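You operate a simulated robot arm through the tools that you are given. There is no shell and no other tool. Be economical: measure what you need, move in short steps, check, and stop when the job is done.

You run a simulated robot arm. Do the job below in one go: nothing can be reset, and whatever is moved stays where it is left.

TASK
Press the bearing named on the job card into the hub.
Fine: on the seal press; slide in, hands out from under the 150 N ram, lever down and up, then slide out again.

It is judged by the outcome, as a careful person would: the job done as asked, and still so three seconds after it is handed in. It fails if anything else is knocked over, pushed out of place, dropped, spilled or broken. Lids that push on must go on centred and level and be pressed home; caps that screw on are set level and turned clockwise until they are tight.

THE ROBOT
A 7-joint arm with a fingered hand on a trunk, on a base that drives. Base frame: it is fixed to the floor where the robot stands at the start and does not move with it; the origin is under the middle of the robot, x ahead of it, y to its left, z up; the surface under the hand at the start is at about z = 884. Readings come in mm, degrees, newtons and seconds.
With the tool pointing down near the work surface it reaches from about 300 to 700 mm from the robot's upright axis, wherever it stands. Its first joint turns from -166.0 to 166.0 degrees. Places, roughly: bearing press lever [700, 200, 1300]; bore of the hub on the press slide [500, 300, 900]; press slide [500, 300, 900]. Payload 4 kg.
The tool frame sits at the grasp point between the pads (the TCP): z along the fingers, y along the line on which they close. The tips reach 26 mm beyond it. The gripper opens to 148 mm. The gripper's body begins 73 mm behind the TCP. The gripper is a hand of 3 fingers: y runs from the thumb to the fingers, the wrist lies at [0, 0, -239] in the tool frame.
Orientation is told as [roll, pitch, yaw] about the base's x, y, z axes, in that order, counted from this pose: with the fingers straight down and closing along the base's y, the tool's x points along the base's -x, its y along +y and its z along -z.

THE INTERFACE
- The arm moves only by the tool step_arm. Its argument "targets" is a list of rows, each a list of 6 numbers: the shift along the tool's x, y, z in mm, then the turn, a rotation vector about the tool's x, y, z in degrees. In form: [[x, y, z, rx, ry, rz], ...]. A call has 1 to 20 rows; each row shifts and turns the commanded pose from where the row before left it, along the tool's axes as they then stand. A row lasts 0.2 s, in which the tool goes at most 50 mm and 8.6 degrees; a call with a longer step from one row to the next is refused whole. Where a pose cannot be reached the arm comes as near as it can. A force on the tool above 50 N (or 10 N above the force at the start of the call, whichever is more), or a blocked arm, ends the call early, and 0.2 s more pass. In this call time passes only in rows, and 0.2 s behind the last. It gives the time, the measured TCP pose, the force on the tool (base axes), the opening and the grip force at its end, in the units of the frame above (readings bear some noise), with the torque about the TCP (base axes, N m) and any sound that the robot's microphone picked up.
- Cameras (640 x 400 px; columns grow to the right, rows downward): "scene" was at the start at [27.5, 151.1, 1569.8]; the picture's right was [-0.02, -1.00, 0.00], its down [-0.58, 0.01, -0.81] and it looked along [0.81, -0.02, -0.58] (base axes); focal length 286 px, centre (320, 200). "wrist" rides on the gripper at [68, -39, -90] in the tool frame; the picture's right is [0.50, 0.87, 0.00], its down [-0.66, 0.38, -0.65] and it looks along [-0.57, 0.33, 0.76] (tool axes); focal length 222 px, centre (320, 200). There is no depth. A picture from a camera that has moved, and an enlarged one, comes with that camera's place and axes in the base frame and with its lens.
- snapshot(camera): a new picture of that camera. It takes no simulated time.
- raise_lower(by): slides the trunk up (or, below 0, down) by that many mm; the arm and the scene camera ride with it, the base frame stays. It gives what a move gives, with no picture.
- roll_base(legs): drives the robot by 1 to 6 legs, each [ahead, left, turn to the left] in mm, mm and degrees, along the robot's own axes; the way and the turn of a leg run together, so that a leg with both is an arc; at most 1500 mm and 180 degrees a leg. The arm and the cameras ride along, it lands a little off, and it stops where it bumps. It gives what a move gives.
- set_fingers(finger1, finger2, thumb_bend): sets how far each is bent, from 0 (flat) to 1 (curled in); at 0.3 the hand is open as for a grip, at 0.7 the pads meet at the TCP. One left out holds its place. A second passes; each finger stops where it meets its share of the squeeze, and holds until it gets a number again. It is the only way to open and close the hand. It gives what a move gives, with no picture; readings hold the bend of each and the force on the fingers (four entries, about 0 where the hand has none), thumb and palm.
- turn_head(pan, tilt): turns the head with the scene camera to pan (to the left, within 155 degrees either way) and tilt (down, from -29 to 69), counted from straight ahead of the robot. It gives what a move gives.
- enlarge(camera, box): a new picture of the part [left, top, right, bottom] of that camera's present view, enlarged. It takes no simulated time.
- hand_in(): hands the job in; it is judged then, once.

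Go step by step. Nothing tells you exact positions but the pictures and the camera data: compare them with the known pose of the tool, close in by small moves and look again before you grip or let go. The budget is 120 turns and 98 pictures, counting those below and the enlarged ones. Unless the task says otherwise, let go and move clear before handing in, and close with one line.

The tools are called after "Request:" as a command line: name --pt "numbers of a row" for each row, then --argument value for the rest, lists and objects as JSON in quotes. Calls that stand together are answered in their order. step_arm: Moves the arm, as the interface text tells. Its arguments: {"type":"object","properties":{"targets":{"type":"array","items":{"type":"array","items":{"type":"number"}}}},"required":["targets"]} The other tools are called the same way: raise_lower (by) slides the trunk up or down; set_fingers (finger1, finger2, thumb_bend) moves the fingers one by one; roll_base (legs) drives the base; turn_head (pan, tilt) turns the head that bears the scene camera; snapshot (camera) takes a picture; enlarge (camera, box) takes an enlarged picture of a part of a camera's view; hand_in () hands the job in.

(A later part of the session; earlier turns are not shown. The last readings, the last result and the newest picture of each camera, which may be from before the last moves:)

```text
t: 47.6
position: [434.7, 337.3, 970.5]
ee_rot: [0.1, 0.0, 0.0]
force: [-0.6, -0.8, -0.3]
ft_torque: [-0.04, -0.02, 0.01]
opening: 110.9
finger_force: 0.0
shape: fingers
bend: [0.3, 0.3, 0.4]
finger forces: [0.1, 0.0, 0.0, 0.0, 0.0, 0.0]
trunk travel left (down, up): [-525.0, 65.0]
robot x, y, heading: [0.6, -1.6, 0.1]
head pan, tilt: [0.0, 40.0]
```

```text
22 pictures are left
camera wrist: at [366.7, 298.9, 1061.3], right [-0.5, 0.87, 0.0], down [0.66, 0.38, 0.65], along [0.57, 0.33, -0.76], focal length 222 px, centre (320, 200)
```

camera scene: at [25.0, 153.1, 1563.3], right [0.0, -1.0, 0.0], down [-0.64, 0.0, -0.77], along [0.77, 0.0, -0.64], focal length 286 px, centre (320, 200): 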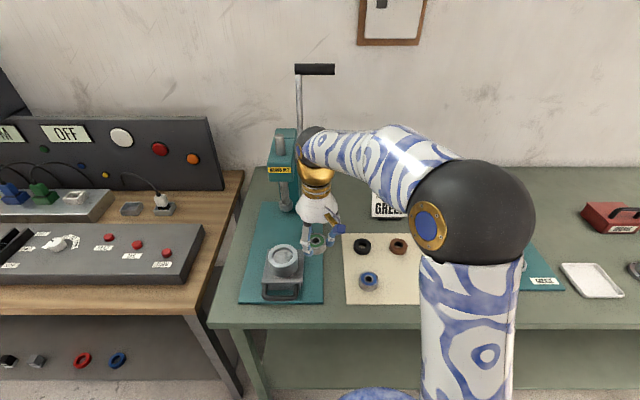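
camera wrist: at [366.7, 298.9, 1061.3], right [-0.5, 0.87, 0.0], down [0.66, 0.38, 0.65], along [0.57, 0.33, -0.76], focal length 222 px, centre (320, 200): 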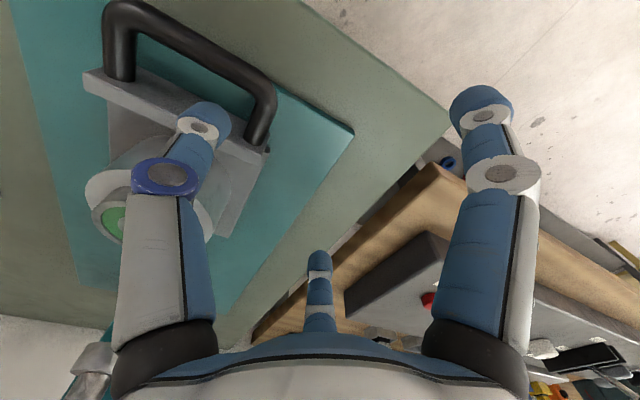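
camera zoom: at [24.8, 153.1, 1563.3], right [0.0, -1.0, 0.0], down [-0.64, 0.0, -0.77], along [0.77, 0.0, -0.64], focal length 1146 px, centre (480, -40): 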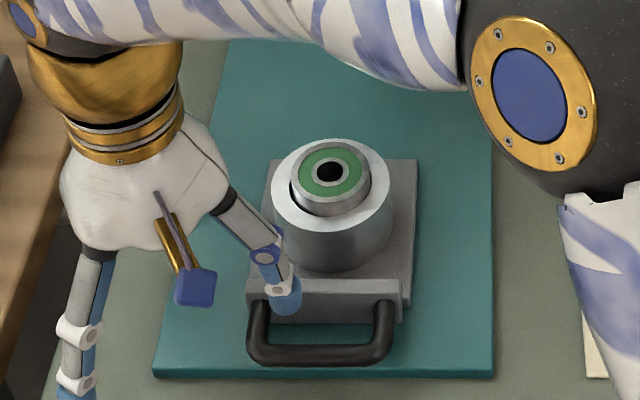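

The handle loop's opening is centred at about (442, 252, 905). I'll put the thumb tip there: shift (+7.5, -22) and descend most of the way, then check.

Request:
step_arm --pt "-4 -11 0 0 0 0" --pt "-3.5 -11 0 0 0 0" --pt "0 0 15 0 0 0" --pt "0 0 15 0 0 0" --pt "0 0 3 0 0 0" --pt "0 0 0 0 0 0"

Request:
enlarge --camera "scene" --box '[260, 230, 330, 300]'

Request:
enlarge --camera "wrist" --box '[60, 20, 320, 220]'

```text
t: 49.0
position: [441.4, 313.9, 939.2]
ee_rot: [0.0, 0.0, 0.1]
force: [-0.5, -0.2, -0.1]
ft_torque: [0.0, -0.02, 0.03]
opening: 111.2
finger_force: 0.1
shape: fingers
bend: [0.3, 0.3, 0.4]
finger forces: [0.0, 0.1, 0.0, 0.0, 0.0, 0.1]
trunk travel left (down, up): [-525.0, 65.0]
robot x, y, heading: [-0.4, 0.5, 0.2]
head pan, tilt: [0.0, 40.0]
```

```text
5.71 times, centred on (295, 265) of scene
camera zoom: at [24.8, 153.1, 1563.3], right [0.0, -1.0, 0.0], down [-0.64, 0.0, -0.77], along [0.77, 0.0, -0.64], focal length 1637 px, centre (463, -171)
```

zoom: 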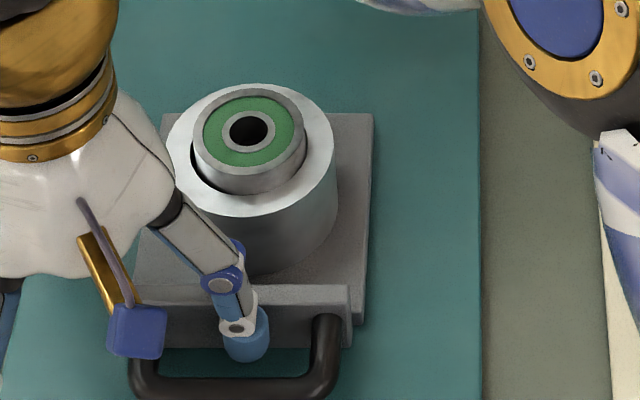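

```text
2.00 times, centred on (190, 120) of wrist
camera zoom: at [374.1, 276.0, 1028.9], right [-0.5, 0.87, 0.0], down [0.66, 0.38, 0.65], along [0.57, 0.33, -0.76], focal length 444 px, centre (580, 360)
```

zoom: 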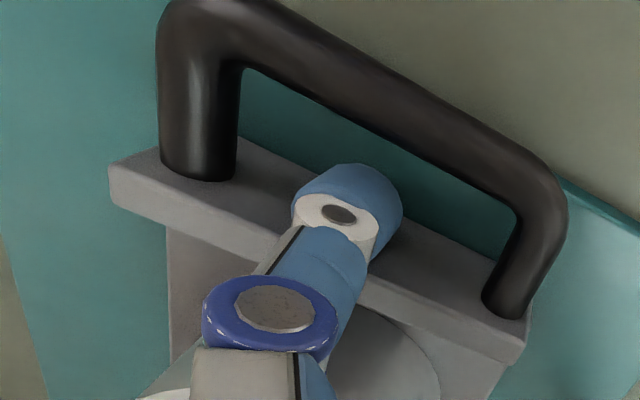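

Scene and wrist views agree that the thumb will come down in the loop. I'll lower gently with force checks.

Request:
step_arm --pt "0 0 4 0 0 0" --pt "0 0 4 0 0 0" --pt "0 0 4 0 0 0" --pt "0 0 3 0 0 0" --pt "0 0 0 0 0 0"

Request:
enlarge --camera "wrist" --box '[60, 20, 320, 220]'

```text
t: 50.2
position: [441.9, 313.1, 923.1]
ee_rot: [0.1, 0.0, 0.0]
force: [-0.6, -0.1, 0.7]
ft_torque: [0.0, -0.01, 0.03]
opening: 111.1
finger_force: 0.2
shape: fingers
bend: [0.3, 0.3, 0.4]
finger forces: [0.0, 0.0, 0.0, 0.0, 0.4, 0.0]
trunk travel left (down, up): [-525.0, 65.0]
robot x, y, heading: [2.1, 2.7, -0.1]
head pan, tilt: [0.0, 40.0]
```

```text
2.00 times, centred on (190, 120) of wrist
camera zoom: at [374.3, 275.6, 1014.0], right [-0.5, 0.87, 0.0], down [0.66, 0.38, 0.65], along [0.57, 0.33, -0.76], focal length 444 px, centre (580, 360)
```

zoom: 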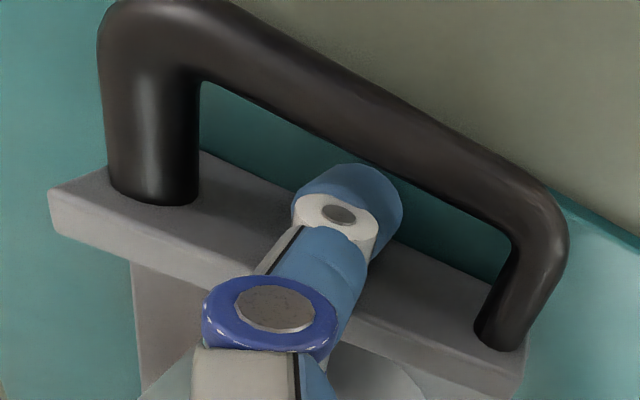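

The thumb is inside the loop, between bar and block. I'll push gently +x and watch the force.

Request:
step_arm --pt "-5 0 0 0 0 0" --pt "-5 0 0 0 0 0" --pt "-5 0 0 0 0 0" --pt "-5 0 0 0 0 0" --pt "0 0 0 0 0 0"

Request:
enlarge --camera "scene" --box '[240, 190, 350, 300]'

```text
t: 51.4
position: [462.0, 313.7, 923.3]
ee_rot: [0.1, 0.1, -0.1]
force: [-0.9, 0.6, -0.4]
ft_torque: [-0.02, 0.01, -0.07]
opening: 111.3
finger_force: 0.1
shape: fingers
bend: [0.3, 0.3, 0.4]
finger forces: [0.0, 0.1, 0.1, 0.1, 1.4, 0.0]
trunk travel left (down, up): [-525.0, 65.0]
robot x, y, heading: [-1.0, -2.5, -0.0]
head pan, tilt: [0.0, 40.0]
```

```text
3.64 times, centred on (295, 245) of scene
camera zoom: at [24.7, 153.1, 1563.3], right [0.0, -1.0, 0.0], down [-0.64, 0.0, -0.77], along [0.77, 0.0, -0.64], focal length 1042 px, centre (411, 36)
```

zoom: 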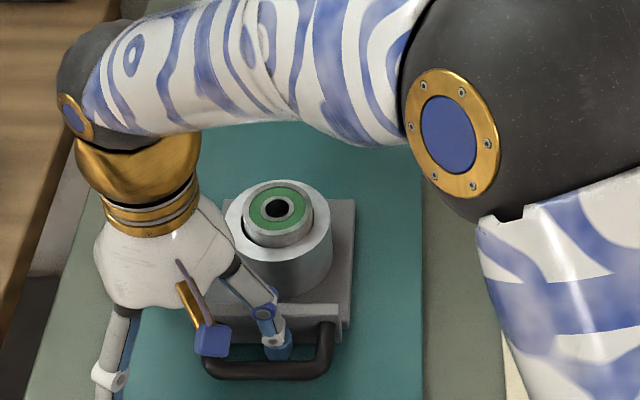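

The slide moves easily (about 19 mm so far). But going on upright would bring the forearm into the press head, so I'll back out and use a pitched grip on the handle bar instead (hand leaning back toward me). Lift first, then turn 90° in yaw.

Request:
step_arm --pt "4 0 0 0 0 0" --pt "0 0 -30 0 0 0" --pt "0 0 -40 0 0 0" --pt "0 0 -40 0 0 0" --pt "10 -10 -30 0 0 0" --pt "10 -15 0 0 0 0" --pt "10 -15 0 0 0 0" --pt "5 -20 0 0 0 0" --pt "0 0 0 0 0 0"

Request:
step_arm --pt "0 0 0 0 0 -8.5" --pt "0 0 0 0 0 -8.5" --pt "0 0 0 0 0 -8.5" --pt "0 0 0 0 0 -8.5" --pt "0 0 0 0 0 -8.5" --pt "0 0 0 0 0 -8.5" --pt "0 0 0 0 0 -8.5" --pt "0 0 0 0 0 -8.5" --pt "0 0 0 0 0 -8.5" --pt "0 0 0 0 0 -8.5" --pt "0 0 0 0 0 -5" --pt "0 0 0 0 0 0"

```text
t: 53.4
position: [422.4, 253.4, 1064.7]
ee_rot: [0.1, 0.0, 0.0]
force: [0.1, 1.3, -1.2]
ft_torque: [0.0, 0.01, -0.01]
opening: 111.3
finger_force: 0.2
shape: fingers
bend: [0.3, 0.3, 0.4]
finger forces: [0.0, 0.0, 0.0, 0.0, 0.0, 0.1]
trunk travel left (down, up): [-525.0, 65.0]
robot x, y, heading: [1.6, 0.8, 0.2]
head pan, tilt: [0.0, 40.0]
```

```text
t: 56.0
position: [422.3, 254.9, 1064.2]
ee_rot: [0.0, 0.0, 90.1]
force: [0.5, -0.9, 0.6]
ft_torque: [0.0, 0.02, -0.02]
opening: 111.4
finger_force: 0.1
shape: fingers
bend: [0.3, 0.3, 0.4]
finger forces: [0.0, 0.1, 0.1, 0.0, 0.1, 0.0]
trunk travel left (down, up): [-525.0, 65.0]
robot x, y, heading: [3.7, -1.4, 0.3]
head pan, tilt: [0.0, 40.0]
```

Yaw is done. Now I'll pitch the hand about tool x by 35° so the fingers point forward and down, then look.

Request:
step_arm --pt "0 0 0 7 0 0" --pt "0 0 0 7 0 0" --pt "0 0 0 7 0 0" --pt "0 0 0 7 0 0" --pt "0 0 0 7 0 0" --pt "0 0 0 0 0 0"

Request:
snapshot --camera "scene"

Request:
snapshot --camera "wrist"

```text
t: 57.4
position: [421.8, 255.4, 1064.5]
ee_rot: [-35.1, 0.1, 90.1]
force: [0.2, -0.2, 0.2]
ft_torque: [-0.05, -0.02, 0.01]
opening: 111.4
finger_force: 0.1
shape: fingers
bend: [0.3, 0.3, 0.4]
finger forces: [0.0, 0.0, 0.1, 0.0, 0.0, 0.0]
trunk travel left (down, up): [-525.0, 65.0]
robot x, y, heading: [-0.4, 0.9, -0.1]
head pan, tilt: [0.0, 40.0]
```

```text
17 pictures are left
camera scene: at [24.7, 153.0, 1563.3], right [0.0, -1.0, 0.0], down [-0.64, 0.0, -0.77], along [0.77, 0.0, -0.64], focal length 286 px, centre (320, 200)
```

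scene: 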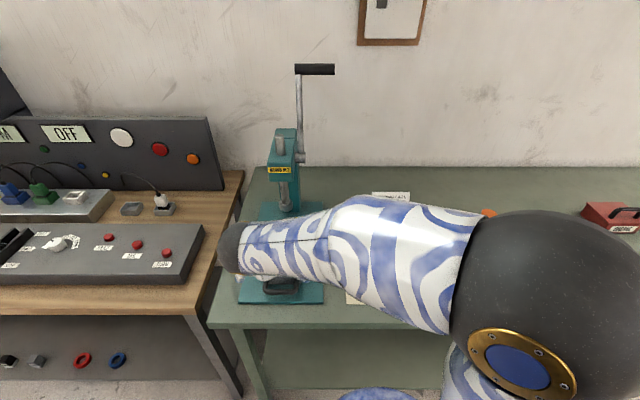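

```text
16 pictures are left
camera wrist: at [402.8, 187.4, 1160.3], right [-0.71, -0.5, -0.5], down [-0.69, 0.65, 0.32], along [0.17, 0.57, -0.81], focal length 222 px, centre (320, 200)
```

wrist: 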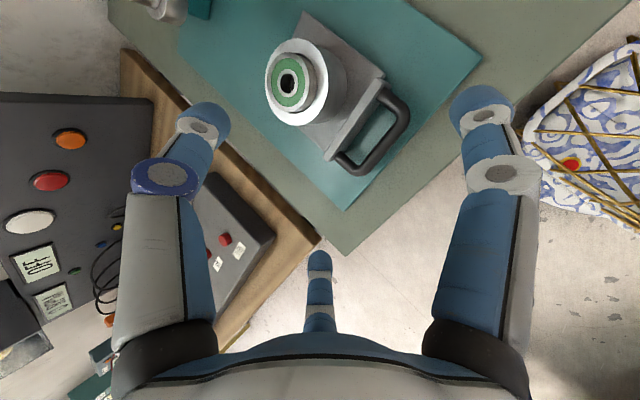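

The bar centre reads about (436, 249, 907). I'll ease the pitch to 20° so the outer fingertips clear the plate, pre-close to straddle the bar, and move above it.

Request:
set_fingers --finger1 0.59 --finger2 0.59 --thumb_bend 0.58

Request:
step_arm --pt "0 0 0 -7.5 0 0" --pt "0 0 0 -7.5 0 0" --pt "6 13.7 37.6 0 0 0" --pt "0 13.7 37.6 0 0 0" --pt "0 0 0 0 0 0"

Request:
snapshot --camera "wrist"

```text
t: 58.4
position: [423.2, 254.6, 1064.2]
ee_rot: [-35.0, -0.1, 90.0]
force: [0.6, 0.4, -0.5]
ft_torque: [0.02, -0.01, 0.01]
opening: 36.5
finger_force: 0.1
shape: fingers
bend: [0.59, 0.59, 0.57]
finger forces: [0.0, 0.0, 0.0, 0.1, 0.0, 0.0]
trunk travel left (down, up): [-525.0, 65.0]
robot x, y, heading: [0.3, -0.8, 0.1]
head pan, tilt: [0.0, 40.0]
```

```text
t: 59.6
position: [422.3, 247.8, 983.4]
ee_rot: [-20.0, 0.0, 90.0]
force: [0.5, -0.2, 0.7]
ft_torque: [-0.04, -0.03, -0.03]
opening: 36.5
finger_force: 0.1
shape: fingers
bend: [0.59, 0.59, 0.57]
finger forces: [0.0, 0.0, 0.0, 0.0, 0.0, 0.0]
trunk travel left (down, up): [-525.0, 65.0]
robot x, y, heading: [2.6, 2.4, 0.1]
head pan, tilt: [0.0, 40.0]
```

```text
15 pictures are left
camera wrist: at [427.9, 180.8, 1081.9], right [-0.81, -0.5, -0.3], down [-0.58, 0.66, 0.49], along [-0.05, 0.57, -0.82], focal length 222 px, centre (320, 200)
```

wrist: 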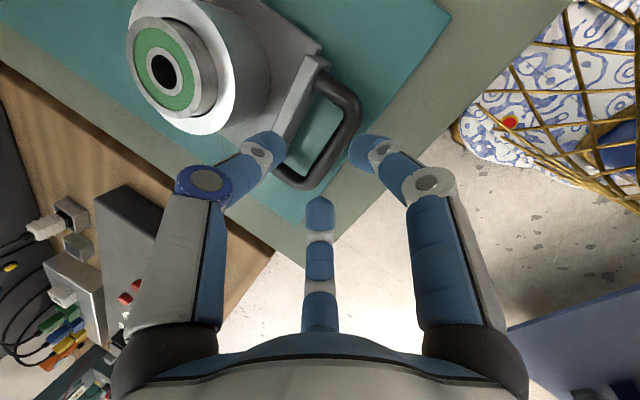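

The bar is at about x = 433. I'll shift +3 mm in x and descend vertically in steps with force checks.

Request:
step_arm --pt "0 -2.8 1 0 0 0" --pt "0 5.1 14.1 0 0 0" --pt "0 5.1 14.1 0 0 0" --pt "0 3.4 9.4 0 0 0" --pt "0 1.7 4.7 0 0 0" --pt "0 0 0 0 0 0"

Request:
enlarge --camera "wrist" --box '[200, 80, 440, 240]'

```text
t: 61.0
position: [424.0, 248.5, 941.3]
ee_rot: [-20.2, 0.0, 90.2]
force: [-1.2, -0.3, 31.0]
ft_torque: [-0.03, -1.99, -0.01]
opening: 54.5
finger_force: 15.5
shape: fingers
bend: [0.59, 0.59, 0.51]
finger forces: [0.1, 0.1, 0.0, 0.1, 31.5, 0.2]
trunk travel left (down, up): [-525.0, 65.0]
robot x, y, heading: [-0.7, 0.3, -0.2]
head pan, tilt: [0.0, 40.0]
```

```text
2.50 times, centred on (320, 160) of wrist
camera zoom: at [429.9, 180.9, 1039.2], right [-0.81, -0.5, -0.3], down [-0.58, 0.65, 0.48], along [-0.05, 0.57, -0.82], focal length 555 px, centre (320, 300)
```

zoom: 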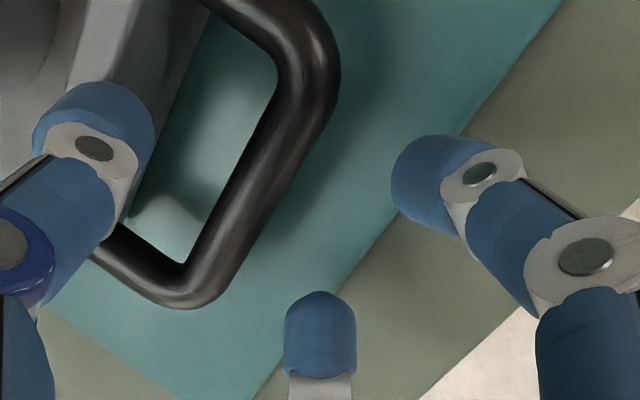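

The thumb came down on the block's top and nudged the slide a further 16 mm or so inward; the bar is now near x = 454. I'll raise, reduce the pitch to 12°, shift forward 16 mm, and recheck before descending.

Request:
step_arm --pt "0 -4 -11 0 0 0" --pt "0 -6 -16 0 0 0" --pt "0 0 0 -8 0 0" --pt "0 -15.6 3.3 0 0 0" --pt "0 0 0 0 0 0"

Request:
enlarge --camera "wrist" --box '[200, 60, 440, 240]'

```text
t: 62.2
position: [441.2, 246.6, 967.1]
ee_rot: [-12.0, 0.0, 90.0]
force: [0.6, -0.5, -0.1]
ft_torque: [-0.04, -0.04, 0.02]
opening: 36.4
finger_force: 0.1
shape: fingers
bend: [0.59, 0.59, 0.57]
finger forces: [0.0, 0.0, 0.1, 0.0, 0.0, 0.0]
trunk travel left (down, up): [-525.0, 65.0]
robot x, y, heading: [-1.6, 1.7, -0.0]
head pan, tilt: [0.0, 40.0]
```

```text
2.22 times, centred on (320, 150) of wrist
camera zoom: at [461.3, 181.2, 1064.5], right [-0.85, -0.5, -0.18], down [-0.51, 0.66, 0.56], along [-0.16, 0.57, -0.81], focal length 494 px, centre (320, 311)
```

zoom: 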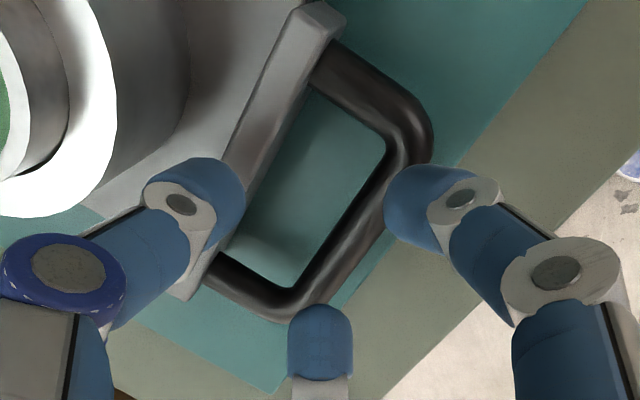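

In the camera's own frame the loop gap is x = 448–474 and the thumb would land at 476, so I need to move back 15 mm. Then I'll lower in steps with force checks.

Request:
step_arm --pt "0 14.7 -3.1 0 0 0" --pt "0 3.1 14.7 0 0 0" --pt "0 2.1 9.8 0 0 0" --pt "0 1 4.9 0 0 0" --pt "0 1 4.9 0 0 0" --pt "0 1 4.9 0 0 0" --pt "0 0 0 0 0 0"

Request:
enlarge --camera "wrist" --box '[200, 60, 440, 240]'

```text
t: 63.8
position: [425.8, 248.0, 926.4]
ee_rot: [-12.0, 0.1, 90.0]
force: [-2.2, 0.5, 4.2]
ft_torque: [0.05, 0.05, 0.01]
opening: 35.7
finger_force: 2.4
shape: fingers
bend: [0.59, 0.59, 0.57]
finger forces: [2.2, 2.1, 0.1, 0.0, 0.3, 0.1]
trunk travel left (down, up): [-525.0, 65.0]
robot x, y, heading: [-1.4, -0.5, -0.3]
head pan, tilt: [0.0, 40.0]
```

```text
2.22 times, centred on (320, 150) of wrist
camera zoom: at [446.0, 181.2, 1024.1], right [-0.85, -0.5, -0.18], down [-0.51, 0.66, 0.56], along [-0.16, 0.57, -0.81], focal length 494 px, centre (320, 311)
```

zoom: 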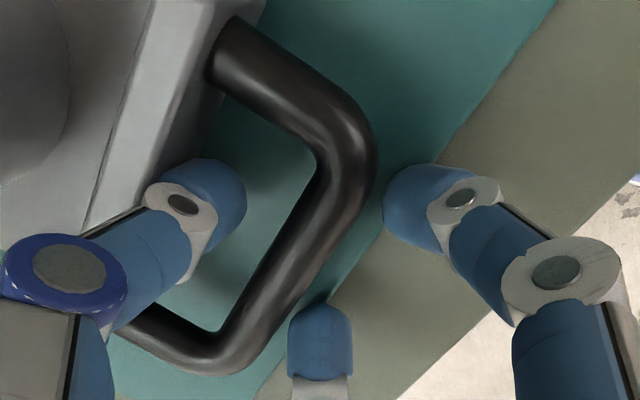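

The thumb is inside the loop and both fingers outside it. Closing on the bar.

Request:
set_fingers --finger1 0.68 --finger2 0.68 --thumb_bend 0.68

Request:
step_arm --pt "0 -4.9 1 0 0 0" --pt "0 -9.8 2.1 0 0 0" --pt "0 -9.8 2.1 0 0 0" --pt "0 0 0 0 0 0"

Request:
snapshot --camera "wrist"

```text
t: 64.8
position: [427.3, 247.6, 927.1]
ee_rot: [-11.9, 0.0, 90.0]
force: [-0.9, -1.2, -2.2]
ft_torque: [0.01, 0.06, 0.01]
opening: 9.2
finger_force: 2.6
shape: fingers
bend: [0.67, 0.67, 0.67]
finger forces: [1.1, 1.2, 0.1, 0.0, 2.9, 0.0]
trunk travel left (down, up): [-525.0, 65.0]
robot x, y, heading: [-2.1, -5.0, 0.1]
head pan, tilt: [0.0, 40.0]
```

```text
t: 65.8
position: [451.9, 248.9, 927.2]
ee_rot: [-12.0, -0.1, 90.0]
force: [-0.7, -1.3, -2.6]
ft_torque: [-0.03, 0.02, 0.04]
opening: 9.7
finger_force: 2.6
shape: fingers
bend: [0.67, 0.67, 0.67]
finger forces: [1.4, 1.6, 0.0, 0.1, 2.2, 0.0]
trunk travel left (down, up): [-525.0, 65.0]
robot x, y, heading: [2.5, 2.3, -0.1]
head pan, tilt: [0.0, 40.0]
```

```text
11 pictures are left
camera wrist: at [471.6, 181.5, 1023.9], right [-0.85, -0.5, -0.18], down [-0.51, 0.66, 0.56], along [-0.16, 0.57, -0.81], focal length 222 px, centre (320, 200)
```

wrist: 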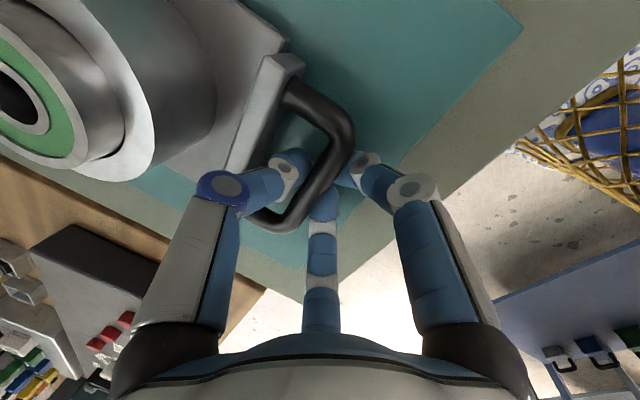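

The bar is held and the slide follows with little force. I'll push on 70 mm.

Request:
step_arm --pt "0 -9.8 2.1 0 0 0" --pt "0 -9.8 2.1 0 0 0" --pt "0 -9.8 2.1 0 0 0" --pt "0 -9.8 2.1 0 0 0" --pt "0 -9.8 2.1 0 0 0" --pt "0 -9.8 2.1 0 0 0" --pt "0 -9.8 2.1 0 0 0" --pt "0 0 0 0 0 0"

Request:
snapshot --camera "scene"

```text
t: 67.6
position: [523.7, 249.2, 926.4]
ee_rot: [-12.1, 0.1, 90.0]
force: [-0.4, -1.0, -3.3]
ft_torque: [0.03, 0.03, 0.04]
opening: 9.6
finger_force: 2.4
shape: fingers
bend: [0.67, 0.67, 0.67]
finger forces: [1.3, 1.9, 0.1, 0.0, 2.1, 0.1]
trunk travel left (down, up): [-525.0, 65.0]
robot x, y, heading: [3.9, 1.0, -0.4]
head pan, tilt: [0.0, 40.0]
```

```text
10 pictures are left
camera scene: at [25.1, 153.1, 1563.3], right [0.0, -1.0, 0.0], down [-0.64, 0.0, -0.77], along [0.77, 0.0, -0.64], focal length 286 px, centre (320, 200)
```

scene: 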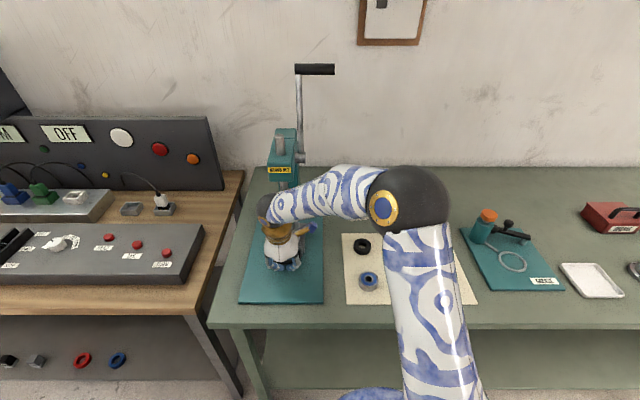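

The arm stays clear of the head. I'll keep pushing with small steps until I feel the slide's stop.

Request:
step_arm --pt "0 -4.9 1 0 0 0" --pt "0 -4.9 1 0 0 0" --pt "0 -4.9 1 0 0 0" --pt "0 -4.9 1 0 0 0" --pt "0 -4.9 1 0 0 0" --pt "0 -4.9 1 0 0 0" --pt "0 -4.9 1 0 0 0" --pt "0 -4.9 1 0 0 0"

```text
t: 69.4
position: [559.3, 249.1, 927.4]
ee_rot: [-11.8, 0.1, 90.1]
force: [-10.2, -0.7, -0.6]
ft_torque: [-0.03, 0.15, -0.01]
opening: 10.4
finger_force: 3.6
shape: fingers
bend: [0.66, 0.66, 0.68]
finger forces: [3.8, 4.4, 0.0, 0.0, 0.0, 0.1]
trunk travel left (down, up): [-525.0, 65.0]
robot x, y, heading: [0.8, -0.8, 0.1]
head pan, tilt: [0.0, 40.0]
```

A force of 10 N at x = 559 looks like the end stop. I'll press slightly further to confirm, then relax.

Request:
step_arm --pt "0 -3 0.6 0 0 0" --pt "0 -3 0.6 0 0 0" --pt "0 0 0 0 0 0"

Request:
snapshot --camera "wrist"

```text
t: 70.2
position: [566.2, 247.5, 927.8]
ee_rot: [-12.0, 0.1, 90.2]
force: [-19.3, -1.1, 1.2]
ft_torque: [-0.03, 0.26, -0.04]
opening: 14.7
finger_force: 7.5
shape: fingers
bend: [0.65, 0.65, 0.68]
finger forces: [6.9, 7.5, 0.0, 0.0, 0.2, 0.0]
trunk travel left (down, up): [-525.0, 65.0]
robot x, y, heading: [-0.1, 0.2, -0.1]
head pan, tilt: [0.0, 40.0]
```

```text
9 pictures are left
camera wrist: at [585.5, 181.6, 1025.1], right [-0.85, -0.5, -0.18], down [-0.51, 0.66, 0.56], along [-0.16, 0.57, -0.81], focal length 222 px, centre (320, 200)
```

wrist: 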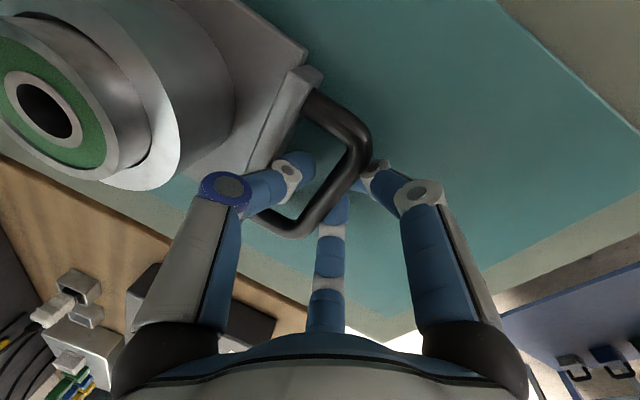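

The slide is at its stop. I'll open the fingers, rise just enough to clear the bar, and back away toward me.

Request:
step_arm --pt "0 3.9 -0.8 0 0 0" --pt "0 0 0 0 0 0"

Request:
set_fingers --finger1 0.58 --finger2 0.58 --thumb_bend 0.58

Request:
step_arm --pt "0 -1 -5 0 0 0" --pt "0 -2 -10 0 0 0" --pt "0 -2 -10 0 0 0" --pt "0 -1 -5 0 0 0" --pt "0 0 0 0 0 0"

```text
t: 70.8
position: [563.0, 248.4, 928.9]
ee_rot: [-12.1, 0.0, 90.0]
force: [-10.8, -0.2, -1.5]
ft_torque: [-0.03, 0.18, 0.03]
opening: 13.0
finger_force: 4.6
shape: fingers
bend: [0.65, 0.65, 0.68]
finger forces: [5.0, 5.0, 0.1, 0.0, 0.0, 0.0]
trunk travel left (down, up): [-525.0, 65.0]
robot x, y, heading: [-0.9, -1.4, -0.1]
head pan, tilt: [0.0, 40.0]
```

```text
t: 71.8
position: [561.6, 247.4, 928.4]
ee_rot: [-12.0, -0.1, 90.0]
force: [-17.2, -1.5, 3.9]
ft_torque: [-0.02, -0.01, -0.05]
opening: 24.8
finger_force: 9.3
shape: fingers
bend: [0.58, 0.58, 0.63]
finger forces: [1.3, 1.4, 0.0, 0.1, 16.1, 0.0]
trunk travel left (down, up): [-525.0, 65.0]
robot x, y, heading: [-2.7, 2.8, -0.1]
head pan, tilt: [0.0, 40.0]
```

```text
t: 73.0
position: [563.8, 246.9, 957.5]
ee_rot: [-12.1, 0.1, 90.1]
force: [0.3, 0.8, 0.5]
ft_torque: [0.03, 0.0, 0.04]
opening: 39.3
finger_force: 0.3
shape: fingers
bend: [0.57, 0.57, 0.57]
finger forces: [0.0, 0.2, 0.0, 0.0, 0.0, 0.1]
trunk travel left (down, up): [-525.0, 65.0]
robot x, y, heading: [-0.9, -0.6, -0.1]
head pan, tilt: [0.0, 40.0]
```

Free of the handle. I'll back away 150 mm and rise, then look at the press.

Request:
step_arm --pt "0 29 -6 0 0 0" --pt "0 29 -6 0 0 0" --pt "0 29 -6 0 0 0" --pt "0 29 -6 0 0 0" --pt "10 29 -20 0 0 0" --pt "40 0 -20 0 0 0" --pt "40 0 -20 0 0 0" --pt "40 0 0 0 0 0" --pt "40 0 0 0 0 0" --pt "0 0 0 0 0 0"

Request:
enlarge --camera "scene" --box '[220, 50, 380, 290]'

```text
t: 75.2
position: [403.9, 77.3, 1010.8]
ee_rot: [-12.0, 0.0, 90.0]
force: [-0.3, -0.8, 0.4]
ft_torque: [-0.01, -0.02, 0.03]
opening: 39.3
finger_force: 0.1
shape: fingers
bend: [0.57, 0.57, 0.57]
finger forces: [0.0, 0.0, 0.0, 0.0, 0.0, 0.1]
trunk travel left (down, up): [-525.0, 65.0]
robot x, y, heading: [-0.6, -0.4, -0.0]
head pan, tilt: [0.0, 40.0]
```

```text
1.67 times, centred on (300, 170) of scene
camera zoom: at [24.6, 152.9, 1563.3], right [0.0, -1.0, 0.0], down [-0.64, 0.0, -0.77], along [0.77, 0.0, -0.64], focal length 478 px, centre (353, 250)
```

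zoom: 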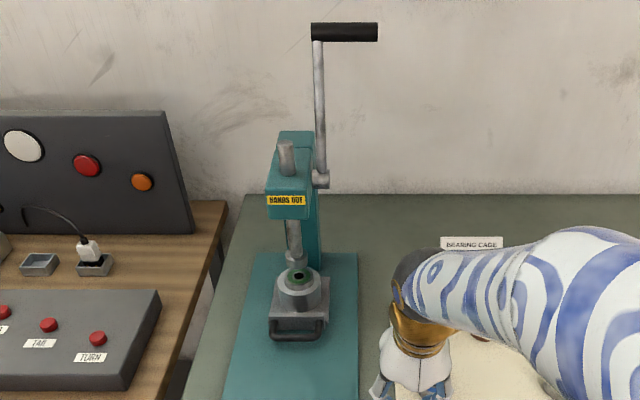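

The hub is in place under the ram and the hand is out. The lever handle is at about (690, 165, 1380), along y. I'll raise the hand to lever height, pitched 40°, and look at the handle with the wrist camera.

Request:
step_arm --pt "-11 -8.3 -39 0 0 0" --pt "-11 -8.3 -39 0 0 0" --pt "-11 -8.3 -39 0 0 0" --pt "-11 -8.3 -39 0 0 0" --pt "-11 -8.3 -39 0 0 0" --pt "-11 -8.3 -39 0 0 0" --pt "-11 -8.3 -39 0 0 0" --pt "-11 -8.3 -39 0 0 0" --pt "0 0 0 7 0 0" --pt "0 0 0 7 0 0" --pt "0 0 0 7 0 0" --pt "0 0 0 7 0 0" --pt "0 0 0 0 0 0"

Request:
set_fingers --finger1 0.4 --finger2 0.4 --thumb_bend 0.4

```text
t: 78.0
position: [404.0, 165.5, 1328.3]
ee_rot: [-40.1, 0.0, 90.0]
force: [-0.7, 0.6, 0.0]
ft_torque: [-0.03, -0.01, -0.01]
opening: 39.4
finger_force: 0.0
shape: fingers
bend: [0.57, 0.57, 0.57]
finger forces: [0.0, 0.1, 0.0, 0.0, 0.1, 0.1]
trunk travel left (down, up): [-525.0, 65.0]
robot x, y, heading: [1.3, -1.6, 0.1]
head pan, tilt: [0.0, 40.0]
```

```text
t: 79.0
position: [405.0, 166.4, 1328.8]
ee_rot: [-40.0, 0.0, 90.0]
force: [0.1, 0.0, 0.5]
ft_torque: [0.04, 0.0, 0.02]
opening: 94.5
finger_force: 0.0
shape: fingers
bend: [0.4, 0.4, 0.4]
finger forces: [0.1, 0.0, 0.0, 0.0, 0.1, 0.1]
trunk travel left (down, up): [-525.0, 65.0]
robot x, y, heading: [-2.1, -2.1, 0.3]
head pan, tilt: [0.0, 40.0]
```

Arm reaches well. I'll advance toward the handle, stopping about 100 mm short, and take a wrist picture.

Request:
step_arm --pt "0 -39 7 0 0 0" --pt "0 -39 7 0 0 0" --pt "0 -39 7 0 0 0" --pt "0 -39 7 0 0 0" --pt "0 -39 7 0 0 0" --pt "0 0 0 0 0 0"

Request:
snapshot --camera "wrist"

```text
t: 80.4
position: [576.4, 167.0, 1427.3]
ee_rot: [-39.9, 0.1, 90.0]
force: [-0.6, 0.9, 0.3]
ft_torque: [-0.02, 0.0, 0.02]
opening: 94.5
finger_force: 0.0
shape: fingers
bend: [0.4, 0.4, 0.4]
finger forces: [0.0, 0.0, 0.0, 0.1, 0.1, 0.1]
trunk travel left (down, up): [-525.0, 65.0]
robot x, y, heading: [2.2, 0.2, 0.1]
head pan, tilt: [0.0, 40.0]
```

```text
7 pictures are left
camera wrist: at [548.6, 100.1, 1521.9], right [-0.66, -0.5, -0.56], down [-0.71, 0.66, 0.26], along [0.23, 0.57, -0.79], focal length 222 px, centre (320, 200)
```

wrist: 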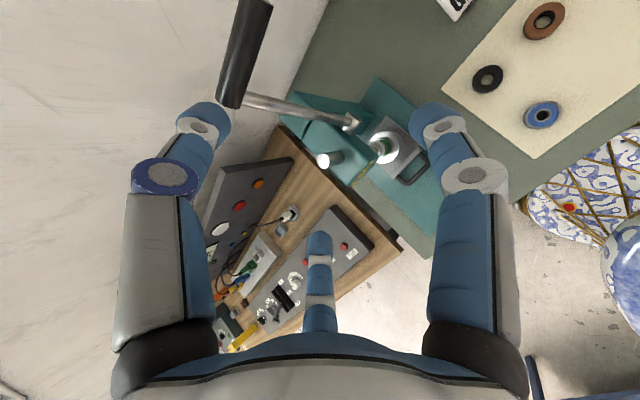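

The handle triangulates to about (747, y 120–212, 1360), the pivot to (705, 211, 1138). I'll line up about 90 mm short along the tool axis and check once more.

Request:
set_fingers --finger1 0.47 --finger2 0.47 --thumb_bend 0.42

Request:
step_arm --pt "3 -28.8 24.2 0 0 0" --pt "3 -28.8 24.2 0 0 0" --pt "4 -28.8 24.2 0 0 0" --pt "0 0 0 0 0 0"

Request:
snapshot --camera "wrist"

```text
t: 81.4
position: [576.7, 167.3, 1426.8]
ee_rot: [-40.0, 0.0, 90.0]
force: [0.1, 0.1, -0.3]
ft_torque: [0.0, 0.0, 0.02]
opening: 81.1
finger_force: 0.0
shape: fingers
bend: [0.47, 0.47, 0.42]
finger forces: [0.1, 0.0, 0.0, 0.0, 0.0, 0.1]
trunk travel left (down, up): [-525.0, 65.0]
robot x, y, heading: [-0.1, -2.4, 0.2]
head pan, tilt: [0.0, 40.0]
```

```text
t: 82.4
position: [643.9, 159.8, 1385.0]
ee_rot: [-39.9, 0.1, 90.0]
force: [0.1, -0.1, 0.0]
ft_torque: [0.0, -0.01, 0.01]
opening: 81.0
finger_force: 0.2
shape: fingers
bend: [0.47, 0.47, 0.42]
finger forces: [0.0, 0.1, 0.0, 0.0, 0.0, 0.0]
out of reach, approached as far as the arm can: row 1, 2, 3
trunk travel left (down, up): [-525.0, 65.0]
robot x, y, heading: [-1.1, 4.3, -0.5]
head pan, tilt: [0.0, 40.0]
```

```text
6 pictures are left
camera wrist: at [615.8, 94.3, 1479.7], right [-0.66, -0.5, -0.56], down [-0.71, 0.66, 0.26], along [0.24, 0.57, -0.79], focal length 222 px, centre (320, 200)
```

wrist: 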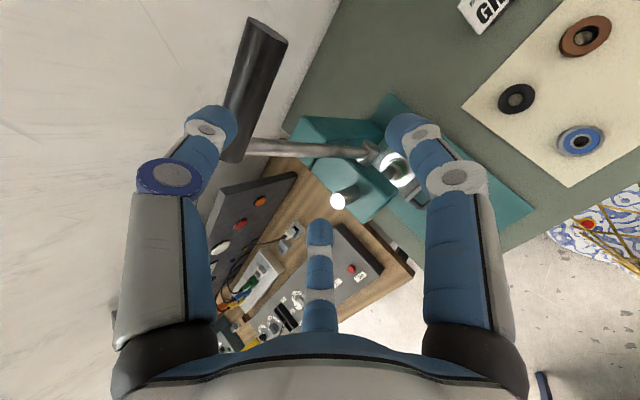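

At 40° pitch that spot is out of reach. With the hand nearly horizontal (80° pitch) the wrist sits well within reach, so I'll back off, pitch to 80°, and approach the handle head-on with thumb above and fingers below.

Request:
step_arm --pt "0 28.8 -24.2 0 0 0" --pt "0 28.8 -24.2 0 0 0" --pt "0 28.8 -24.2 0 0 0" --pt "0 0 0 0 0 0"

Request:
step_arm --pt "0 0 0 8 0 0" --pt "0 0 0 8 0 0" --pt "0 0 0 8 0 0" --pt "0 0 0 8 0 0" --pt "0 0 0 8 0 0" --pt "0 0 0 0 0 0"

```text
t: 83.4
position: [529.3, 160.5, 1384.8]
ee_rot: [-40.0, 0.0, 89.9]
force: [0.0, 0.0, -0.2]
ft_torque: [0.01, -0.01, -0.01]
opening: 80.8
finger_force: 0.0
shape: fingers
bend: [0.47, 0.47, 0.42]
finger forces: [0.0, 0.0, 0.1, 0.0, 0.0, 0.1]
trunk travel left (down, up): [-525.0, 65.0]
robot x, y, heading: [-0.0, -1.2, -0.0]
head pan, tilt: [0.0, 40.0]
```

```text
t: 84.8
position: [529.7, 160.5, 1384.9]
ee_rot: [-80.0, 0.0, 90.2]
force: [-0.6, 0.2, 0.0]
ft_torque: [0.0, 0.01, 0.04]
opening: 80.7
finger_force: 0.0
shape: fingers
bend: [0.47, 0.47, 0.42]
finger forces: [0.0, 0.1, 0.1, 0.1, 0.1, 0.0]
trunk travel left (down, up): [-525.0, 65.0]
robot x, y, heading: [3.7, -1.4, -0.1]
head pan, tilt: [0.0, 40.0]
```

Bar centre refined to about (742, 165, 1360). I'll raise 13 mm, shift 5 mm toward -y, advance 110 mm and check before engaging.

Request:
step_arm --pt "5 -12.8 -2.3 0 0 0" --pt "0 0 37 0 0 0" --pt "0 0 37 0 0 0" --pt "0 0 36 0 0 0" --pt "0 0 0 0 0 0"

Request:
snapshot --camera "wrist"

```text
t: 86.0
position: [638.9, 155.6, 1379.6]
ee_rot: [-80.0, 0.0, 90.0]
force: [-0.2, 0.6, -0.7]
ft_torque: [-0.02, 0.0, 0.0]
opening: 81.0
finger_force: 0.0
shape: fingers
bend: [0.47, 0.47, 0.42]
finger forces: [0.0, 0.1, 0.0, 0.0, 0.1, 0.1]
trunk travel left (down, up): [-525.0, 65.0]
robot x, y, heading: [3.2, 0.3, 0.1]
head pan, tilt: [0.0, 40.0]
```

```text
5 pictures are left
camera wrist: at [556.5, 88.8, 1434.2], right [-0.15, -0.5, -0.85], down [-0.71, 0.66, -0.26], along [0.69, 0.57, -0.45], focal length 222 px, centre (320, 200)
```

wrist: 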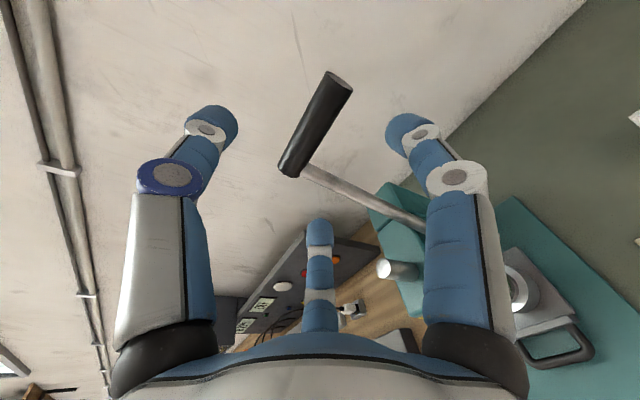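

The bar is right on the hand's axis, about 91 mm ahead. I'll advance 95 mm carefully, then close around it.

Request:
step_arm --pt "0 0 30 0 0 0" --pt "0 0 30 0 0 0" --pt "0 0 20 0 0 0" --pt "0 0 10 0 0 0" --pt "0 0 7 0 0 0" --pt "0 0 0 0 0 0"

Request:
set_fingers --finger1 0.62 --finger2 0.62 --thumb_bend 0.62

Request:
snapshot --camera "wrist"

```text
t: 86.8
position: [699.2, 161.8, 1377.1]
ee_rot: [-80.9, -0.2, 90.8]
force: [-46.3, -2.7, 7.0]
ft_torque: [0.19, 1.67, 1.84]
opening: 80.6
finger_force: 23.1
shape: fingers
bend: [0.47, 0.43, 0.42]
finger forces: [0.1, 46.2, 0.1, 0.0, 0.0, 0.0]
trunk travel left (down, up): [-525.0, 65.0]
robot x, y, heading: [-3.2, -0.1, -0.0]
head pan, tilt: [0.0, 40.0]
stopped in row 4: the force on the tool passed its limit at 61 N (the readings are from after the stop); the commanded pose is now the measured one
```

```text
t: 87.7
position: [699.0, 167.9, 1375.4]
ee_rot: [-80.7, -0.2, 91.1]
force: [-43.3, 2.9, -1.3]
ft_torque: [0.26, 1.61, 1.55]
opening: 29.3
finger_force: 22.6
shape: fingers
bend: [0.59, 0.44, 0.62]
finger forces: [3.2, 42.1, 0.0, 0.0, 0.0, 0.0]
trunk travel left (down, up): [-525.0, 65.0]
robot x, y, heading: [-0.7, -3.0, 0.0]
head pan, tilt: [0.0, 40.0]
stopped: the force on the tool passed its limit at 58 N (the readings are from after the stop); the commanded pose is now the measured one
```

```text
4 pictures are left
camera wrist: at [618.7, 99.3, 1428.1], right [-0.13, -0.5, -0.86], down [-0.72, 0.64, -0.27], along [0.68, 0.58, -0.44], focal length 222 px, centre (320, 200)
```

wrist: 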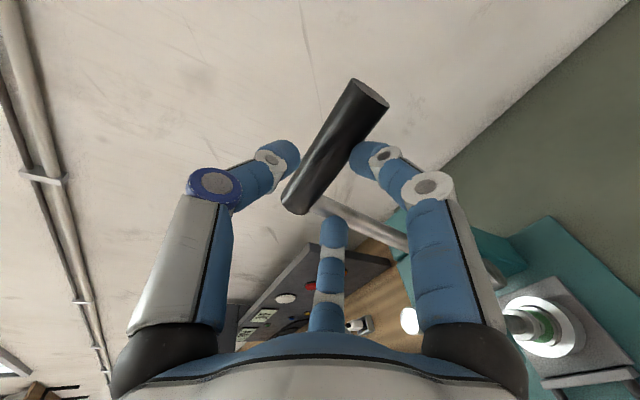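

Finger 2 met the lever rod. I'll open, back off, shift 30 mm toward -y so it passes inside the rod, and advance again.

Request:
set_fingers --finger1 0.47 --finger2 0.47 --thumb_bend 0.42

Request:
step_arm --pt "0 0 -20 0 0 0" --pt "0 0 -15 0 0 0" --pt "16 0 0 0 0 0" --pt "16 0 0 0 0 0" --pt "0 0 0 0 0 0"

Request:
step_arm --pt "0 0 20 0 0 0" --pt "0 0 20 0 0 0" --pt "0 0 15 0 0 0" --pt "0 0 10 0 0 0" --pt "0 0 10 0 0 0" --pt "0 0 0 0 0 0"

```text
t: 88.7
position: [700.0, 161.5, 1376.6]
ee_rot: [-80.7, -0.2, 90.7]
force: [-52.7, -2.6, 8.1]
ft_torque: [0.29, 1.81, 2.05]
opening: 79.7
finger_force: 25.7
shape: fingers
bend: [0.47, 0.42, 0.42]
finger forces: [0.0, 52.3, 0.0, 0.1, 0.0, 0.1]
trunk travel left (down, up): [-525.0, 65.0]
robot x, y, heading: [-1.1, -3.4, 0.2]
head pan, tilt: [0.0, 40.0]
```

```text
t: 89.9
position: [675.8, 131.2, 1376.2]
ee_rot: [-80.3, -0.1, 90.7]
force: [-0.4, -0.3, -0.3]
ft_torque: [0.01, 0.0, -0.01]
opening: 80.0
finger_force: 0.1
shape: fingers
bend: [0.47, 0.47, 0.42]
finger forces: [0.0, 0.0, 0.0, 0.0, 0.0, 0.1]
trunk travel left (down, up): [-525.0, 65.0]
robot x, y, heading: [-1.5, 1.6, 0.0]
head pan, tilt: [0.0, 40.0]
```

```text
t: 91.3
position: [750.3, 131.5, 1361.8]
ee_rot: [-80.3, -0.2, 90.6]
force: [0.0, -0.6, -0.1]
ft_torque: [-0.01, -0.01, -0.02]
opening: 80.0
finger_force: 0.1
shape: fingers
bend: [0.47, 0.47, 0.42]
finger forces: [0.0, 0.0, 0.0, 0.0, 0.0, 0.1]
trunk travel left (down, up): [-525.0, 65.0]
robot x, y, heading: [-2.5, 2.0, 0.1]
head pan, tilt: [0.0, 40.0]
```

Reached x = 750 with no contact, so the bar should be within the fingers. Closing around it.

Request:
set_fingers --finger1 0.68 --finger2 0.68 --thumb_bend 0.68

```text
t: 92.3
position: [749.8, 130.9, 1362.6]
ee_rot: [-80.4, -0.2, 90.7]
force: [-0.8, 1.4, -2.1]
ft_torque: [-0.03, -0.05, -0.01]
opening: 5.3
finger_force: 1.2
shape: fingers
bend: [0.68, 0.67, 0.68]
finger forces: [0.1, 2.0, 0.0, 0.0, 0.0, 0.0]
trunk travel left (down, up): [-525.0, 65.0]
robot x, y, heading: [-3.2, 0.8, 0.3]
head pan, tilt: [0.0, 40.0]
```

The fingers closed with light contact, apparently behind the bar. I'll pull back 20 mm along the arc as a test.

Request:
step_arm --pt "0 0.5 -8 0 0 0" --pt "0 0.5 -8 0 0 0" --pt "0 0.5 -8 0 0 0" --pt "0 0.5 -8 0 0 0" --pt "0 0 0 0 0 0"

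Request:
snapshot --camera "wrist"

```text
t: 93.5
position: [718.8, 130.9, 1366.3]
ee_rot: [-80.3, -0.1, 90.8]
force: [1.7, -0.5, -2.6]
ft_torque: [-0.06, -0.03, -0.05]
opening: 5.4
finger_force: 1.2
shape: fingers
bend: [0.68, 0.67, 0.68]
finger forces: [0.1, 2.7, 0.1, 0.0, 0.2, 0.0]
trunk travel left (down, up): [-525.0, 65.0]
robot x, y, heading: [0.2, -0.9, 0.2]
head pan, tilt: [0.0, 40.0]
```

```text
3 pictures are left
camera wrist: at [637.4, 62.5, 1420.0], right [-0.14, -0.5, -0.85], down [-0.72, 0.65, -0.26], along [0.68, 0.58, -0.45], focal length 222 px, centre (320, 200)
```

wrist: 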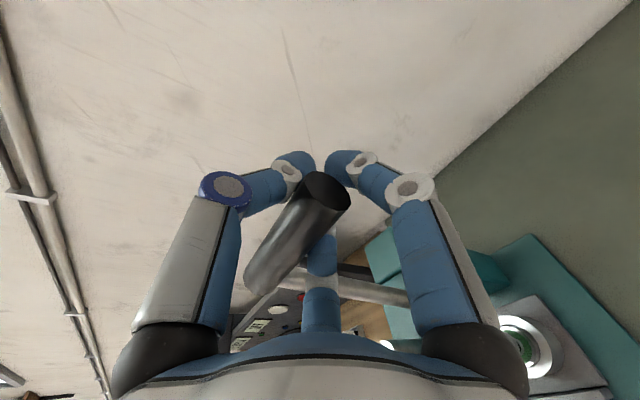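

The bar is enclosed by thumb and fingers and the lever is following. I'll follow the arc about 17°.

Request:
step_arm --pt "0 2.1 -11.8 0 0 0" --pt "0 2.7 -11.7 0 0 0" --pt "0 3.3 -11.5 0 0 0" --pt "0 3.9 -11.3 0 0 0" --pt "0 4.5 -11.1 0 0 0" --pt "0 5.1 -10.9 0 0 0" --pt "0 0 0 0 0 0"

```text
t: 95.1
position: [646.5, 130.4, 1357.1]
ee_rot: [-80.4, -0.1, 90.7]
force: [-0.7, 1.2, 4.6]
ft_torque: [-0.03, -0.01, 0.02]
opening: 8.0
finger_force: 1.8
shape: fingers
bend: [0.68, 0.67, 0.67]
finger forces: [0.1, 0.6, 0.1, 0.0, 3.9, 0.1]
trunk travel left (down, up): [-525.0, 65.0]
robot x, y, heading: [0.6, -1.6, 0.4]
head pan, tilt: [0.0, 40.0]
```

The lever moves with a few newtons. I'll continue the arc, letting the hand's pitch ease down with it.

Request:
step_arm --pt "0 5.9 -10.4 -3 0 0" --pt "0 7 -9.8 -3 0 0" --pt "0 8 -9 -3 0 0" --pt "0 8.8 -8.1 -3 0 0" --pt "0 9.6 -7.1 -3 0 0" --pt "0 10.3 -6.1 -3 0 0" --pt "0 10.9 -5 -3 0 0" --pt "0 11.4 -3.8 -3 0 0" --pt "0 0 0 0 0 0"

```text
t: 97.1
position: [564.2, 129.2, 1307.8]
ee_rot: [-56.2, -0.1, 90.6]
force: [0.9, -0.6, 1.6]
ft_torque: [-0.01, 0.04, -0.02]
opening: 5.8
finger_force: 0.1
shape: fingers
bend: [0.68, 0.68, 0.68]
finger forces: [0.0, 0.0, 0.0, 0.0, 0.6, 0.0]
trunk travel left (down, up): [-525.0, 65.0]
robot x, y, heading: [-1.2, 0.2, 0.6]
head pan, tilt: [0.0, 40.0]
```

Still following cleanly at about 41°. I'll continue to around 68°, watching for pressing resistance.

Request:
step_arm --pt "0 11.7 -2.6 -1.5 0 0" --pt "0 11.9 -1.7 -1.5 0 0" --pt "0 12 -0.7 -1.5 0 0" --pt "0 12 0.2 -1.5 0 0" --pt "0 11.9 1.2 -1.5 0 0" --pt "0 11.8 2.1 -1.5 0 0" --pt "0 11.6 3 -1.5 0 0" --pt "0 11.3 3.9 0 0 0" --pt "0 11.1 4.5 0 0 0" --pt "0 0 0 0 0 0"

```text
t: 99.3
position: [505.9, 128.7, 1220.0]
ee_rot: [-45.7, -0.3, 90.7]
force: [5.3, -0.5, 4.0]
ft_torque: [0.03, 0.11, -0.02]
opening: 9.2
finger_force: 2.9
shape: fingers
bend: [0.68, 0.68, 0.67]
finger forces: [0.1, 0.1, 0.1, 0.0, 5.6, 0.1]
trunk travel left (down, up): [-525.0, 65.0]
robot x, y, heading: [4.3, 2.2, 0.3]
head pan, tilt: [0.0, 40.0]
```

Light resistance (about 7 N). Continuing down.

Request:
step_arm --pt "0 11 4.9 0 0 0" --pt "0 10.7 5.4 0 0 0" --pt "0 10.4 6 0 0 0" --pt "0 10.1 6.5 0 0 0" --pt "0 9.7 7 0 0 0" --pt "0 9.3 7.5 0 0 0" --pt "0 0 0 0 0 0"

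```text
t: 100.9
position: [487.4, 129.0, 1153.0]
ee_rot: [-46.1, -0.1, 90.7]
force: [4.0, -0.3, 37.1]
ft_torque: [-0.01, 0.06, 0.0]
opening: 14.1
finger_force: 16.7
shape: fingers
bend: [0.68, 0.68, 0.68]
finger forces: [0.0, 0.1, 0.0, 0.0, 33.5, 0.0]
trunk travel left (down, up): [-525.0, 65.0]
robot x, y, heading: [-2.1, 1.4, 0.3]
head pan, tilt: [0.0, 40.0]
```

Real pressing force now (37 N at the handle). I'll keep pushing down in small steps.

Request:
step_arm --pt "0 2.9 2.8 0 0 0" --pt "0 2.9 2.8 0 0 0" --pt "0 2.9 2.8 0 0 0" --pt "0 2.9 2.8 0 0 0" --pt "0 2.9 2.8 0 0 0" --pt "0 0 0 0 0 0"

```text
t: 101.3
position: [489.5, 128.3, 1154.2]
ee_rot: [-46.8, -0.7, 90.8]
force: [2.0, -2.9, 32.1]
ft_torque: [0.12, 0.13, -0.01]
opening: 12.7
finger_force: 14.5
shape: fingers
bend: [0.68, 0.68, 0.68]
finger forces: [0.0, 0.0, 0.0, 0.0, 29.3, 0.0]
trunk travel left (down, up): [-525.0, 65.0]
robot x, y, heading: [-1.3, 1.5, 0.5]
head pan, tilt: [0.0, 40.0]
stopped in row 2: the force on the tool passed its limit at 52 N (the readings are from after the stop); the commanded pose is now the measured one
```

The force limit tripped at 52 N; that could be the end of stroke. I'll look at the ram and bearing.

Request:
enlarge --camera "scene" --box '[250, 130, 350, 240]'

```text
3.64 times, centred on (300, 185) of scene
camera zoom: at [20.6, 151.9, 1563.3], right [0.0, -1.0, 0.0], down [-0.64, 0.0, -0.77], along [0.77, 0.0, -0.64], focal length 1042 px, centre (393, 254)
```

zoom: 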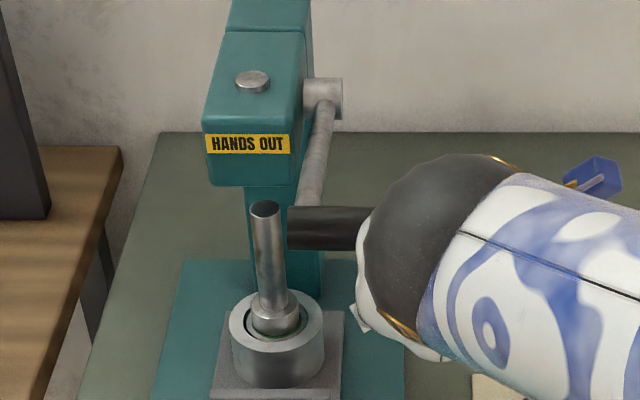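

The ram is well down in the hub and the bearing has gone in below the rim. One more slow, firm push to make sure it's home.

Request:
step_arm --pt "0 1.1 1 0 0 0" --pt "0 1.1 1 0 0 0" --pt "0 1.1 1 0 0 0" --pt "0 1.1 1 0 0 0" --pt "0 0 0 0 0 0" --pt "0 0 0 0 0 0"

```text
t: 102.1
position: [491.8, 128.6, 1154.0]
ee_rot: [-47.2, -0.8, 90.8]
force: [2.9, -2.6, 32.5]
ft_torque: [0.12, 0.18, -0.01]
opening: 12.8
finger_force: 14.6
shape: fingers
bend: [0.68, 0.68, 0.68]
finger forces: [0.0, 0.1, 0.1, 0.0, 29.1, 0.1]
trunk travel left (down, up): [-525.0, 65.0]
robot x, y, heading: [-1.2, -1.5, -0.0]
head pan, tilt: [0.0, 40.0]
stopped in row 3: the force on the tool passed its limit at 51 N (the readings are from after the stop); the commanded pose is now the measured one
```

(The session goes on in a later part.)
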